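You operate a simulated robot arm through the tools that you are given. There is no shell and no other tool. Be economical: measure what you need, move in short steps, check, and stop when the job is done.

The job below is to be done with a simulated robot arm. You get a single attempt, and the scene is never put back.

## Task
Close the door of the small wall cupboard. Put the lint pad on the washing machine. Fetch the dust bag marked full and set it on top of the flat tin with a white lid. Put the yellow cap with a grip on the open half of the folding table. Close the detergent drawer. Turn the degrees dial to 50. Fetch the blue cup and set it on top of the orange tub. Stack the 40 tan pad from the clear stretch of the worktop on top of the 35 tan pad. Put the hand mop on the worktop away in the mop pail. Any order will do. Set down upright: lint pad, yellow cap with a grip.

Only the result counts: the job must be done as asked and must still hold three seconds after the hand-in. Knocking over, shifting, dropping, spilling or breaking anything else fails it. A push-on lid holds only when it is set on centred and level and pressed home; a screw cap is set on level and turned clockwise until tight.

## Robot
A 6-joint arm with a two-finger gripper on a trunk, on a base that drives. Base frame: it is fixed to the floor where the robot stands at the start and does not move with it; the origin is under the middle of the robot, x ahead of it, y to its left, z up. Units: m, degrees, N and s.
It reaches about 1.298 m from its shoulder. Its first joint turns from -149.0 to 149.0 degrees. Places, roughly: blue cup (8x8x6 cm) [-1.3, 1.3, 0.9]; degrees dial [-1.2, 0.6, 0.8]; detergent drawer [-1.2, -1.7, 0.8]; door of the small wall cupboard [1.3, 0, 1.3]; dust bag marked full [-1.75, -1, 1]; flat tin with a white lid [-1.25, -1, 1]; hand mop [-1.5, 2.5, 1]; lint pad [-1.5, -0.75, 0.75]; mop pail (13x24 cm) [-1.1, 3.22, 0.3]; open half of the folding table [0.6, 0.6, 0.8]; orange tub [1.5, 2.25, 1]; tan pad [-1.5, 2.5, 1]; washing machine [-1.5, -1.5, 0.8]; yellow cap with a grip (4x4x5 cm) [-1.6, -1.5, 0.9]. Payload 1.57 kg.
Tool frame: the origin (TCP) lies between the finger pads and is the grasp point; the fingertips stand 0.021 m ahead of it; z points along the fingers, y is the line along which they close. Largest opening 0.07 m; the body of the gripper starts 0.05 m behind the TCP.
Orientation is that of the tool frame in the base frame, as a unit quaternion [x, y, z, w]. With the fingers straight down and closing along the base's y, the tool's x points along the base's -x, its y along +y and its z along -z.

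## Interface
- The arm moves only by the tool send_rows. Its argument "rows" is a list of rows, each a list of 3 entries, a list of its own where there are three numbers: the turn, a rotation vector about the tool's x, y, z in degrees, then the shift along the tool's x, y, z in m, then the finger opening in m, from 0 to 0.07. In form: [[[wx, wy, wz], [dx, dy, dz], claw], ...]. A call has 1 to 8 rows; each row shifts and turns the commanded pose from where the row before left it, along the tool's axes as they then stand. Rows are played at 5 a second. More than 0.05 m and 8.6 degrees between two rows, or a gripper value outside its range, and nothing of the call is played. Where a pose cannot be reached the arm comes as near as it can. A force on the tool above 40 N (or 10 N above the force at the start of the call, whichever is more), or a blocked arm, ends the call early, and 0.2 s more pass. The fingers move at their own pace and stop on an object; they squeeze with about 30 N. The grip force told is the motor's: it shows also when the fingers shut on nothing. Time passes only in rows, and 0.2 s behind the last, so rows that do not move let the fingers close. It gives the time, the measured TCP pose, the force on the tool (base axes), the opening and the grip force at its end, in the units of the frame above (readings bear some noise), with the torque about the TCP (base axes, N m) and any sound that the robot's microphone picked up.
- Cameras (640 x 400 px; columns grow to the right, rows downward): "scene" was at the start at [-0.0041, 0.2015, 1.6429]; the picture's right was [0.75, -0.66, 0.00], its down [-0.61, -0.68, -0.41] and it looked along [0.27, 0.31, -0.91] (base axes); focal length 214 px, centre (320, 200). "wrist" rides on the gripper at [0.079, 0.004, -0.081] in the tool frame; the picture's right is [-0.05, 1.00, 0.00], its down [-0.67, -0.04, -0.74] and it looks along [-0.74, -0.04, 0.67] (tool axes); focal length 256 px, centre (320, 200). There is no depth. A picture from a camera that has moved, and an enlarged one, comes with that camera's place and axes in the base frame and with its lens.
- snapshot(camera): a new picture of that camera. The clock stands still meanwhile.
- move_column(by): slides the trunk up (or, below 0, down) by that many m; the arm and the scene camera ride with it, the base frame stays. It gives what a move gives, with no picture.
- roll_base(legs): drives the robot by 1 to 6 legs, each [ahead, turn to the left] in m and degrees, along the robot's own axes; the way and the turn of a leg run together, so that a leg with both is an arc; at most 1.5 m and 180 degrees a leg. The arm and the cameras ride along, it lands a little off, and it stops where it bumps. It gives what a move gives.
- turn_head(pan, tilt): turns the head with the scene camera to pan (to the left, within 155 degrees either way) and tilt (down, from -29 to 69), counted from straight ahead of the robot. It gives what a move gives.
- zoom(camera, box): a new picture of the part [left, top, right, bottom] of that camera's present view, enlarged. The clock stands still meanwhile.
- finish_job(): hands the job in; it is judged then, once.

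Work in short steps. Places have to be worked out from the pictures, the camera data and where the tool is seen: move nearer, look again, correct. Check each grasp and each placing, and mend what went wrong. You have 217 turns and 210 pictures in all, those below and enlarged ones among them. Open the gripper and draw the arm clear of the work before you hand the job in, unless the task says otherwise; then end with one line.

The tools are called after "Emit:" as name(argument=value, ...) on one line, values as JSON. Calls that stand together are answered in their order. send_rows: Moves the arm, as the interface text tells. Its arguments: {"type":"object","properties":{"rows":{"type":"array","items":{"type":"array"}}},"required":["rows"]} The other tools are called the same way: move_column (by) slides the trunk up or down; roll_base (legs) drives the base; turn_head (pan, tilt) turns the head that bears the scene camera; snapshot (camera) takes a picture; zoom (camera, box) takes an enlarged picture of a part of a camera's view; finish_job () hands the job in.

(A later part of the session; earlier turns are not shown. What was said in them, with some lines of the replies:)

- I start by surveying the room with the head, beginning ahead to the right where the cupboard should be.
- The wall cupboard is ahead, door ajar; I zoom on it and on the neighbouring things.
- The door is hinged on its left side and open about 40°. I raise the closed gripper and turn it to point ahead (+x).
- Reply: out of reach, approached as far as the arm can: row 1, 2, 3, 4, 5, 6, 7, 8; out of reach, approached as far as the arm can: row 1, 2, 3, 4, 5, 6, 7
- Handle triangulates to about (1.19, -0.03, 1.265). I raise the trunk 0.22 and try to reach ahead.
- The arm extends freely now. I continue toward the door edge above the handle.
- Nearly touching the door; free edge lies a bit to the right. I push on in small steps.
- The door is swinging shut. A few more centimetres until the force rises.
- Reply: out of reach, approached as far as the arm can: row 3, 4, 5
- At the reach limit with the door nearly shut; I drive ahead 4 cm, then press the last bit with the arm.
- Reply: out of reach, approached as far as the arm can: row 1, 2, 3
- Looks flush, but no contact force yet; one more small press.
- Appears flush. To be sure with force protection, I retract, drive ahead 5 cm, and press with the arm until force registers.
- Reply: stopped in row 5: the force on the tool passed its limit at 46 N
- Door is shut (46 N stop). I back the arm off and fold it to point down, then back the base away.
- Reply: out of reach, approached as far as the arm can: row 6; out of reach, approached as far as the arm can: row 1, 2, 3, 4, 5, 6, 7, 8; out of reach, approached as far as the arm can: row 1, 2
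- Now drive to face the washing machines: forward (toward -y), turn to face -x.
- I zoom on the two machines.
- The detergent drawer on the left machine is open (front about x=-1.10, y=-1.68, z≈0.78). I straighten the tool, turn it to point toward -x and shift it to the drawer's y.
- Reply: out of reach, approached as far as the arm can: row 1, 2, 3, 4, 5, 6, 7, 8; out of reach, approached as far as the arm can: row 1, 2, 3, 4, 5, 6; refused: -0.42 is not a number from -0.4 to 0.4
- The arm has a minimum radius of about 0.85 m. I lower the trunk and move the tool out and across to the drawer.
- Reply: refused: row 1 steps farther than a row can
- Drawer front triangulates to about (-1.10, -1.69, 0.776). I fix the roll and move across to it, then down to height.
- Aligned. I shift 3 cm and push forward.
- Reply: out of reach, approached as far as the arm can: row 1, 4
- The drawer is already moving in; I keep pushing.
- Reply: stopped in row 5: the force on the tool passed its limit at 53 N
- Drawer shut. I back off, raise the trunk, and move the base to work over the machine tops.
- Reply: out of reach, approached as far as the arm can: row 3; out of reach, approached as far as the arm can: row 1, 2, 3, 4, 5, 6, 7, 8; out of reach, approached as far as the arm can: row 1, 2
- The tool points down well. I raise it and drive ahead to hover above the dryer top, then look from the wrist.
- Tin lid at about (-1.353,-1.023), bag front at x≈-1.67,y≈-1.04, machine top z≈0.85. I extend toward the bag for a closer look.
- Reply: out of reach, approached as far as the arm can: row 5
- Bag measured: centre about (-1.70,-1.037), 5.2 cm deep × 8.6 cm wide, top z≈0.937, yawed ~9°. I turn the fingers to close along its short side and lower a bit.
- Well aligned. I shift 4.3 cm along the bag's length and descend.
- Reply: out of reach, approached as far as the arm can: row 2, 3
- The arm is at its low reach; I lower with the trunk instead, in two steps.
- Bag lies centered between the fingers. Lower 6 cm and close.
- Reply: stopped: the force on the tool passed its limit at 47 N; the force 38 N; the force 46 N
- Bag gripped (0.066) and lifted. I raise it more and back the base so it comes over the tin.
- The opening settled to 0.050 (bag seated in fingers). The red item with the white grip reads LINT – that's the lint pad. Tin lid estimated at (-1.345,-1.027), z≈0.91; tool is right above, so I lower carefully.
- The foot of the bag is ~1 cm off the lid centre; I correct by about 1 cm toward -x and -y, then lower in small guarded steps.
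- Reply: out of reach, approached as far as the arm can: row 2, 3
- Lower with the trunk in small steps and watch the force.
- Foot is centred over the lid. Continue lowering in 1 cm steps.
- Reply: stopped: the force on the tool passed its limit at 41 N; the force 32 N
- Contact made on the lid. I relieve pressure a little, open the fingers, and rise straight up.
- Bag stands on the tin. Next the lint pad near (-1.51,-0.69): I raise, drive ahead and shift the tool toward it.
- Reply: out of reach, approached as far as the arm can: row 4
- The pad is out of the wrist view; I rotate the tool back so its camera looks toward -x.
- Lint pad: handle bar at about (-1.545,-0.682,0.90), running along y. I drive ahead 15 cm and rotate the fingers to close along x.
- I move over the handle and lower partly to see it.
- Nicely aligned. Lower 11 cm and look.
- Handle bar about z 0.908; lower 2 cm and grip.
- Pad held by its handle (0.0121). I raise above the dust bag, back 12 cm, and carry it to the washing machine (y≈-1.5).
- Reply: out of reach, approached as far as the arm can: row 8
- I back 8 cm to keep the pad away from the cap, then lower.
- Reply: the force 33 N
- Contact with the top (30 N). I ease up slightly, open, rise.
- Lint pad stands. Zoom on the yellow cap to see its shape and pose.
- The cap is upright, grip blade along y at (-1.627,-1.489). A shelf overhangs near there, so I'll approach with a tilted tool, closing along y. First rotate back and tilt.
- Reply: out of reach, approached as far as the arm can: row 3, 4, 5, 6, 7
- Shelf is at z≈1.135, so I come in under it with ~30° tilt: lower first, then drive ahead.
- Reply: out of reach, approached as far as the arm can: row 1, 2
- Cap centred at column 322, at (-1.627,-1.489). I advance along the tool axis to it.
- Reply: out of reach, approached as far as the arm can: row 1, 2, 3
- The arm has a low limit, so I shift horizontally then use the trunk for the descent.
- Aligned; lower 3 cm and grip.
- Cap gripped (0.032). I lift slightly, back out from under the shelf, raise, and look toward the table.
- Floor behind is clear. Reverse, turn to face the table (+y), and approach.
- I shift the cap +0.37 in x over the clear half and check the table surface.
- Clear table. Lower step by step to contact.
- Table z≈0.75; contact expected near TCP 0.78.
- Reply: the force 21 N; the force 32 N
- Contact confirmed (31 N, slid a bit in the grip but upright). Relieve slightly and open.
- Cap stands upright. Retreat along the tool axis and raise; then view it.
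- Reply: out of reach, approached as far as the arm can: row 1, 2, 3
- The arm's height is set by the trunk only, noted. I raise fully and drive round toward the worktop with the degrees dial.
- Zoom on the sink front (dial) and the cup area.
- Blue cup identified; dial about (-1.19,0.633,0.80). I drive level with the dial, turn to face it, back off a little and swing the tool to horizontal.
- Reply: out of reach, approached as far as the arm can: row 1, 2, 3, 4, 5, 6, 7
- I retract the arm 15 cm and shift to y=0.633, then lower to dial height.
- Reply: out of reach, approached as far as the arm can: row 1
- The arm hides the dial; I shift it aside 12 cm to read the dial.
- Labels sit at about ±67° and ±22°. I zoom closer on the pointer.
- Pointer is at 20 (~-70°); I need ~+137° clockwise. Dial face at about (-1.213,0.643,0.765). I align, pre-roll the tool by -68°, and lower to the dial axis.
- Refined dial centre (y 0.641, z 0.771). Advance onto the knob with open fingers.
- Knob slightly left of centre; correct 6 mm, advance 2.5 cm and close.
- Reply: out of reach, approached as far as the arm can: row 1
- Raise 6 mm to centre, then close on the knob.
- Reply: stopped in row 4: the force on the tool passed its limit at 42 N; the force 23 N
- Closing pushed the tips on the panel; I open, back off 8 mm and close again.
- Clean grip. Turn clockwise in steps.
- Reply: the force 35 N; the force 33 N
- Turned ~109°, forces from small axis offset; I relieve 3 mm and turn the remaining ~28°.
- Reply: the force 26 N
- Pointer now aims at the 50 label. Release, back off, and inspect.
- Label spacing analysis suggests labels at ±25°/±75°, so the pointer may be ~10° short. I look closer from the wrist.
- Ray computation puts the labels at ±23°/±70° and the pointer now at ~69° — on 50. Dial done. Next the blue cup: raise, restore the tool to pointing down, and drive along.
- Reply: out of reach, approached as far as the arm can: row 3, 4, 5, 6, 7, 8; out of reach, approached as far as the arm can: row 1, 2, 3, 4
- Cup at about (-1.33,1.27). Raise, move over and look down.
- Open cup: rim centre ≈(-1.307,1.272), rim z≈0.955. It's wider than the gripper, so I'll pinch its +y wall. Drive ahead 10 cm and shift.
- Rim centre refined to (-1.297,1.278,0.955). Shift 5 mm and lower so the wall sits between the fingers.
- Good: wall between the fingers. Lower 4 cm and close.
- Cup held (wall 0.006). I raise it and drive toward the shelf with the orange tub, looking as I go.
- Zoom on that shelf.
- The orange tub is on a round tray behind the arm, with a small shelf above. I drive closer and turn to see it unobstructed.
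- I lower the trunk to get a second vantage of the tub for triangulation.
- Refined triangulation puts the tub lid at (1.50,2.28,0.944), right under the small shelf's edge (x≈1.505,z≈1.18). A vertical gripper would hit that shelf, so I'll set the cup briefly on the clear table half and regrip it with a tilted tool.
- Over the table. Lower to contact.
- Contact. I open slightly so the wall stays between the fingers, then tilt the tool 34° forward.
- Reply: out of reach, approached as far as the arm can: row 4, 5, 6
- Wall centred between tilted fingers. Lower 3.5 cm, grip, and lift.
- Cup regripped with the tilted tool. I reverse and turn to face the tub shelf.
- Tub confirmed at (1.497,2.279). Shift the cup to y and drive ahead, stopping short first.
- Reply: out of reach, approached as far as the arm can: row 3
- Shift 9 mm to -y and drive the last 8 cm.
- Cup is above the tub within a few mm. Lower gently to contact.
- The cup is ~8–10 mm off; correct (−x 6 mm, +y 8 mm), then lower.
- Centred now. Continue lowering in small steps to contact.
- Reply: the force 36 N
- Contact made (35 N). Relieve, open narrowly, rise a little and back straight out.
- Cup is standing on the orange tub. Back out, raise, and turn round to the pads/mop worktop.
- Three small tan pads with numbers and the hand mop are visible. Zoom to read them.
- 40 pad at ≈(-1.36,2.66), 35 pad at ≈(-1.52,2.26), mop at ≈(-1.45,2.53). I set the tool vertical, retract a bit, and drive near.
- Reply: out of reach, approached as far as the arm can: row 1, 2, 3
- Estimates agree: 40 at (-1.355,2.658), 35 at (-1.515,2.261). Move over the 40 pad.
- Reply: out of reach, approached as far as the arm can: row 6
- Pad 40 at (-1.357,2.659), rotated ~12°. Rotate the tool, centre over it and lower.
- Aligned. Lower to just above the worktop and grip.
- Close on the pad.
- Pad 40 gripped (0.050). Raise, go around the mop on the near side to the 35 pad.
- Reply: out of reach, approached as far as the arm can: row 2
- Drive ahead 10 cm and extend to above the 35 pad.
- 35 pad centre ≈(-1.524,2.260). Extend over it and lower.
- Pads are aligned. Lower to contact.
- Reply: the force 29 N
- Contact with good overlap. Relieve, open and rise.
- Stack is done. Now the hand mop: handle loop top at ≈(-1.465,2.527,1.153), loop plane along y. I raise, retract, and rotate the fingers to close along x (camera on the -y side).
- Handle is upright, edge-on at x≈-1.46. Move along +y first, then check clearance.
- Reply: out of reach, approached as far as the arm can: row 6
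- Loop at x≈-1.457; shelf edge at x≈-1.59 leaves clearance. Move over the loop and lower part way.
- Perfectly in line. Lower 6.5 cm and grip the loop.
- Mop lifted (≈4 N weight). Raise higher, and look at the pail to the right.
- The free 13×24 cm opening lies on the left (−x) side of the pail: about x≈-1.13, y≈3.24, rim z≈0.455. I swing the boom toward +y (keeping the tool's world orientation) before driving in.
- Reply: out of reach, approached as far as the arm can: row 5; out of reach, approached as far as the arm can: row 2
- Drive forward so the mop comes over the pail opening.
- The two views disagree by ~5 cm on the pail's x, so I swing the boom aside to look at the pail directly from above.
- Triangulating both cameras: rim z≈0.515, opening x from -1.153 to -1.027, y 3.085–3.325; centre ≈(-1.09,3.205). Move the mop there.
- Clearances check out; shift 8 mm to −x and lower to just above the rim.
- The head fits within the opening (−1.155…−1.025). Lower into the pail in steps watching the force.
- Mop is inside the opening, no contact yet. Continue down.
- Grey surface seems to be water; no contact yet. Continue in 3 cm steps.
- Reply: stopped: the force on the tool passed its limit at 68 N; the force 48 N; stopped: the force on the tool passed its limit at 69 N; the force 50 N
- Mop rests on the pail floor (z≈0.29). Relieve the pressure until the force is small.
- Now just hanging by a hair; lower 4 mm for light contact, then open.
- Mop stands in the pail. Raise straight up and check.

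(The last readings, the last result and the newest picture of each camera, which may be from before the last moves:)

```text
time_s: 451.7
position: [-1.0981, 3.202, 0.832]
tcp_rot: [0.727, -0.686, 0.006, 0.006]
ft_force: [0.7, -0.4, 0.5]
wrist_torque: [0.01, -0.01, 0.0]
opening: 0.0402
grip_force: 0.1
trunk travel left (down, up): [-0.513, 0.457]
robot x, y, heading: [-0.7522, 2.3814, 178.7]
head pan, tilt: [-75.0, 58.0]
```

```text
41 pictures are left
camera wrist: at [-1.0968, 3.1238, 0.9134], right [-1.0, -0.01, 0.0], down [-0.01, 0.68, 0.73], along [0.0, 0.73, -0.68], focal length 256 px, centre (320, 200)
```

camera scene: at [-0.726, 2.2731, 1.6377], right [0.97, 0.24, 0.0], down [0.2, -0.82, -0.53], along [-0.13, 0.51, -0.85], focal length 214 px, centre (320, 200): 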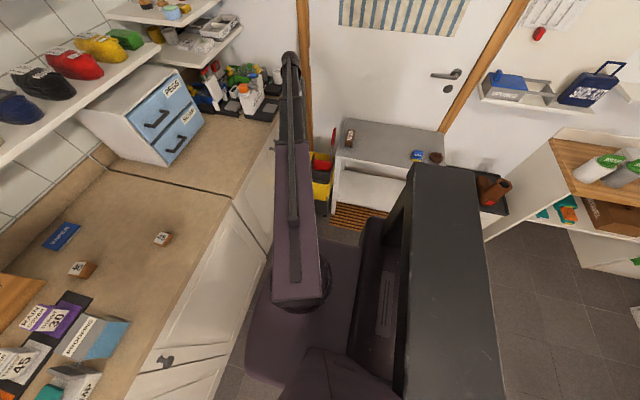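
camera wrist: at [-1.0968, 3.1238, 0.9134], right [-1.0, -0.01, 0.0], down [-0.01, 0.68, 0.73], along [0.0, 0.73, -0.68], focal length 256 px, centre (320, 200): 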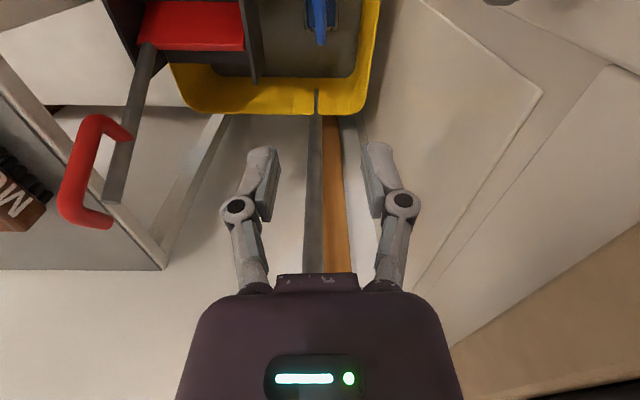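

Mop stays in the pail. I raise fully, back away, and check the other results from here.

Emit:
move_column(by=0.4)

Emit:
roll_base(legs=[[-0.55, 0]])

Emit:
turn_head(pan=-50, tilt=45)

Emit:
zoom(camera="scene", box=[180, 130, 340, 230])

Emit:
turn_head(pan=10, tilt=35)

Emit:
snapshot(camera="scene")

Emit:
turn_head(pan=55, tilt=20)

Emit:
zoom(camera="scene", box=[240, 120, 480, 270])

Emit:
turn_head(pan=150, tilt=25)

Emit:
snapshot(camera="scene")

```text
time_s: 455.6
position: [-1.098, 3.2007, 1.2306]
tcp_rot: [0.728, -0.686, 0.006, 0.005]
ft_force: [0.3, 0.4, 0.2]
wrist_torque: [0.03, -0.02, -0.01]
opening: 0.0399
grip_force: 0.0
trunk travel left (down, up): [-0.913, 0.057]
robot x, y, heading: [-0.7534, 2.3809, 178.8]
head pan, tilt: [-75.0, 58.0]
```

```text
time_s: 459.4
position: [-0.5393, 3.1906, 1.232]
tcp_rot: [0.73, -0.684, 0.005, 0.006]
ft_force: [-0.1, -0.9, 0.0]
wrist_torque: [0.07, 0.0, 0.03]
opening: 0.0399
grip_force: 0.0
trunk travel left (down, up): [-0.913, 0.057]
robot x, y, heading: [-0.194, 2.3658, 179.4]
head pan, tilt: [-75.0, 58.0]
```

```text
time_s: 460.3
position: [-0.5424, 3.1903, 1.2312]
tcp_rot: [0.73, -0.684, 0.005, 0.005]
ft_force: [0.0, 0.9, 0.0]
wrist_torque: [-0.02, 0.0, 0.02]
opening: 0.0398
grip_force: 0.1
trunk travel left (down, up): [-0.913, 0.057]
robot x, y, heading: [-0.1946, 2.3663, 179.3]
head pan, tilt: [-50.0, 45.0]
```

```text
4.00 times, centred on (260, 180) of scene
camera zoom: at [-0.1997, 2.2594, 1.9002], right [0.77, 0.63, 0.0], down [0.45, -0.55, -0.71], along [-0.45, 0.55, -0.71], focal length 858 px, centre (560, 280)
```

zoom: 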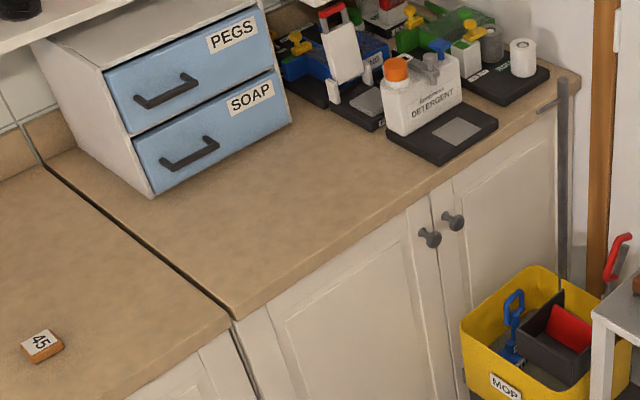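

```text
time_s: 461.6
position: [-0.5415, 3.1903, 1.2309]
tcp_rot: [0.729, -0.684, 0.006, 0.006]
ft_force: [-0.3, -0.2, 0.3]
wrist_torque: [0.01, 0.01, -0.02]
opening: 0.0403
grip_force: 0.1
trunk travel left (down, up): [-0.913, 0.057]
robot x, y, heading: [-0.1914, 2.3673, 179.5]
head pan, tilt: [10.0, 35.0]
```

```text
39 pictures are left
camera scene: at [-0.2352, 2.1823, 1.915], right [-0.16, 0.99, 0.0], down [0.57, 0.09, -0.82], along [-0.81, -0.13, -0.57], focal length 214 px, centre (320, 200)
```

scene: 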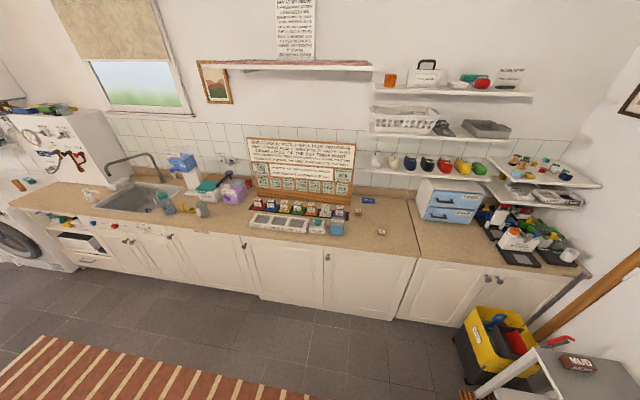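

```text
time_s: 462.7
position: [-0.5418, 3.1905, 1.2321]
tcp_rot: [0.73, -0.684, 0.006, 0.005]
ft_force: [0.1, 0.4, 0.4]
wrist_torque: [0.0, 0.02, 0.02]
opening: 0.04
grip_force: 0.0
trunk travel left (down, up): [-0.913, 0.057]
robot x, y, heading: [-0.1949, 2.3666, 179.3]
head pan, tilt: [55.0, 20.0]
```

```text
2.67 times, centred on (360, 195) of scene
camera zoom: at [-0.2026, 2.1209, 1.9389], right [-0.81, 0.58, 0.0], down [0.2, 0.28, -0.94], along [-0.55, -0.76, -0.34], focal length 572 px, centre (213, 213)
```

zoom: 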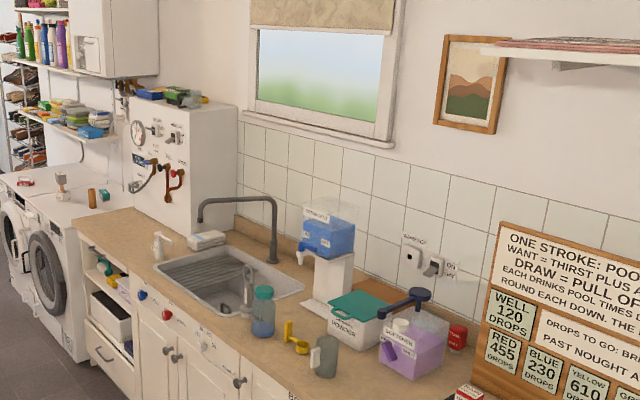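

```text
time_s: 464.4
position: [-0.5414, 3.1903, 1.2309]
tcp_rot: [0.729, -0.684, 0.006, 0.006]
ft_force: [-0.1, 0.4, 0.0]
wrist_torque: [-0.03, 0.01, -0.02]
opening: 0.0396
grip_force: 0.0
trunk travel left (down, up): [-0.913, 0.057]
robot x, y, heading: [-0.1961, 2.3714, 179.4]
head pan, tilt: [150.0, 25.0]
```

```text
37 pictures are left
camera scene: at [-0.069, 2.1495, 1.9308], right [-0.51, -0.86, 0.0], down [-0.36, 0.22, -0.91], along [0.78, -0.46, -0.42], focal length 214 px, centre (320, 200)
```

scene: 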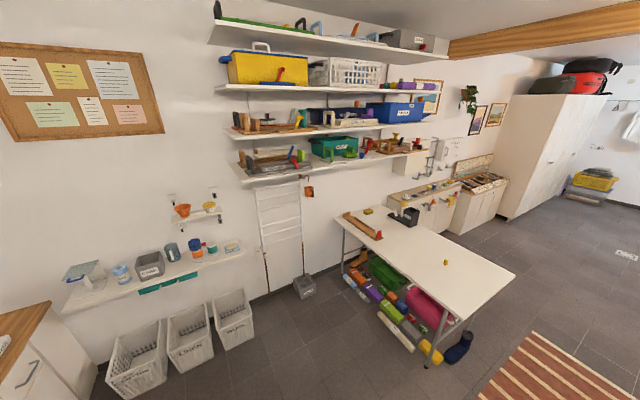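

Zoom to confirm cupboard door, cap and cup.

Emit:
zoom(camera="scene", box=[380, 130, 476, 190])

Emit:
zoom(camera="scene", box=[160, 190, 256, 250])

Emit:
zoom(camera="scene", box=[410, 240, 490, 290])

Emit:
turn_head(pan=10, tilt=35)

Emit:
zoom(camera="scene", box=[320, 180, 400, 230])

```text
6.67 times, centred on (428, 160) of scene
camera zoom: at [-0.069, 2.1495, 1.9308], right [-0.51, -0.86, 0.0], down [-0.36, 0.22, -0.91], along [0.78, -0.46, -0.42], focal length 1430 px, centre (-400, 467)
```

zoom: 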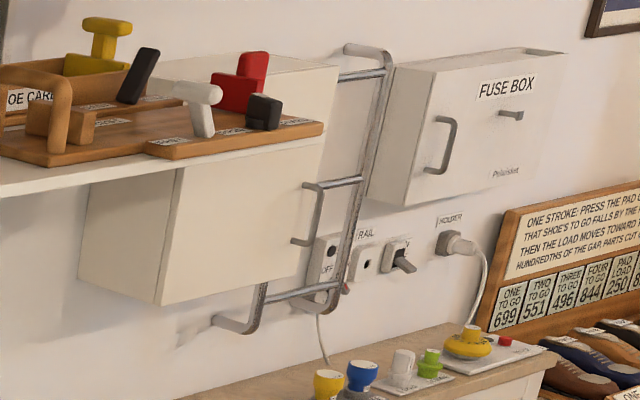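

```text
6.67 times, centred on (208, 220) of scene
camera zoom: at [-0.069, 2.1495, 1.9308], right [-0.51, -0.86, 0.0], down [-0.36, 0.22, -0.91], along [0.78, -0.46, -0.42], focal length 1430 px, centre (1067, 67)
```

zoom: 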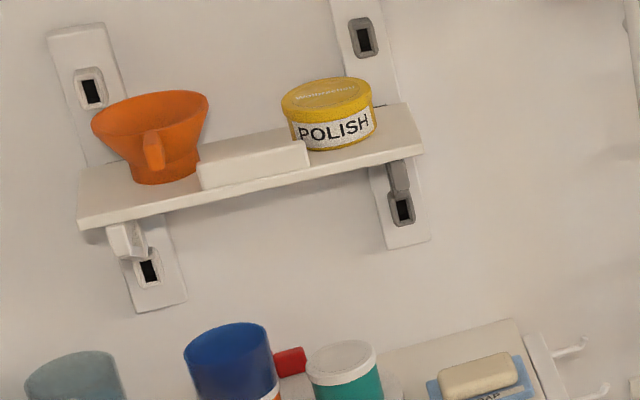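

```text
8.00 times, centred on (450, 265) of scene
camera zoom: at [-0.069, 2.1495, 1.9308], right [-0.51, -0.86, 0.0], down [-0.36, 0.22, -0.91], along [0.78, -0.46, -0.42], focal length 1716 px, centre (-720, -320)
```

zoom: 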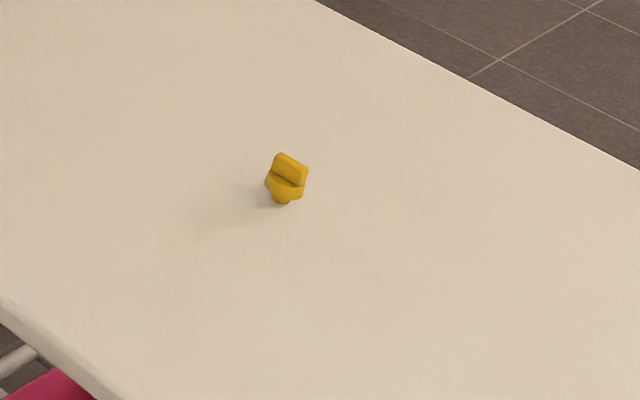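

```text
time_s: 466.7
position: [-0.5426, 3.1904, 1.2305]
tcp_rot: [0.729, -0.684, 0.005, 0.005]
ft_force: [0.1, 0.1, -0.2]
wrist_torque: [0.02, 0.01, -0.02]
opening: 0.04
grip_force: 0.0
trunk travel left (down, up): [-0.913, 0.057]
robot x, y, heading: [-0.1899, 2.3695, 179.4]
head pan, tilt: [10.0, 35.0]
```

```text
8.00 times, centred on (360, 205) of scene
camera zoom: at [-0.2352, 2.1822, 1.915], right [-0.16, 0.99, 0.0], down [0.57, 0.09, -0.82], along [-0.81, -0.13, -0.57], focal length 1716 px, centre (0, 160)
```

zoom: 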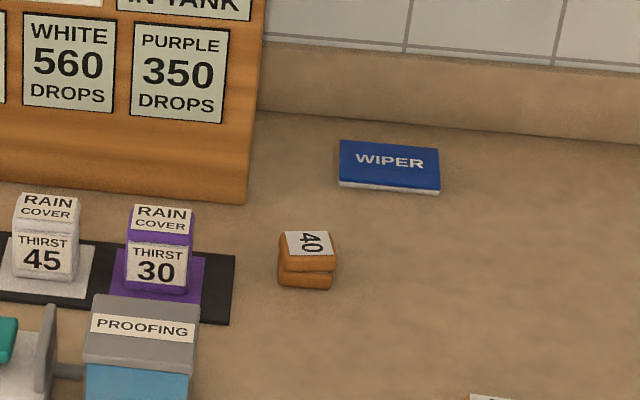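

Everything looks right: door shut, cap upright, cup on the tub, 40 on 35, mop in the pail. The gripper is open and clear, so I hand in.

Emit:
finish_job()

```text
The job is handed in.
```

I finished all nine parts of the job and handed it in; the result of the judging was not shown to me.
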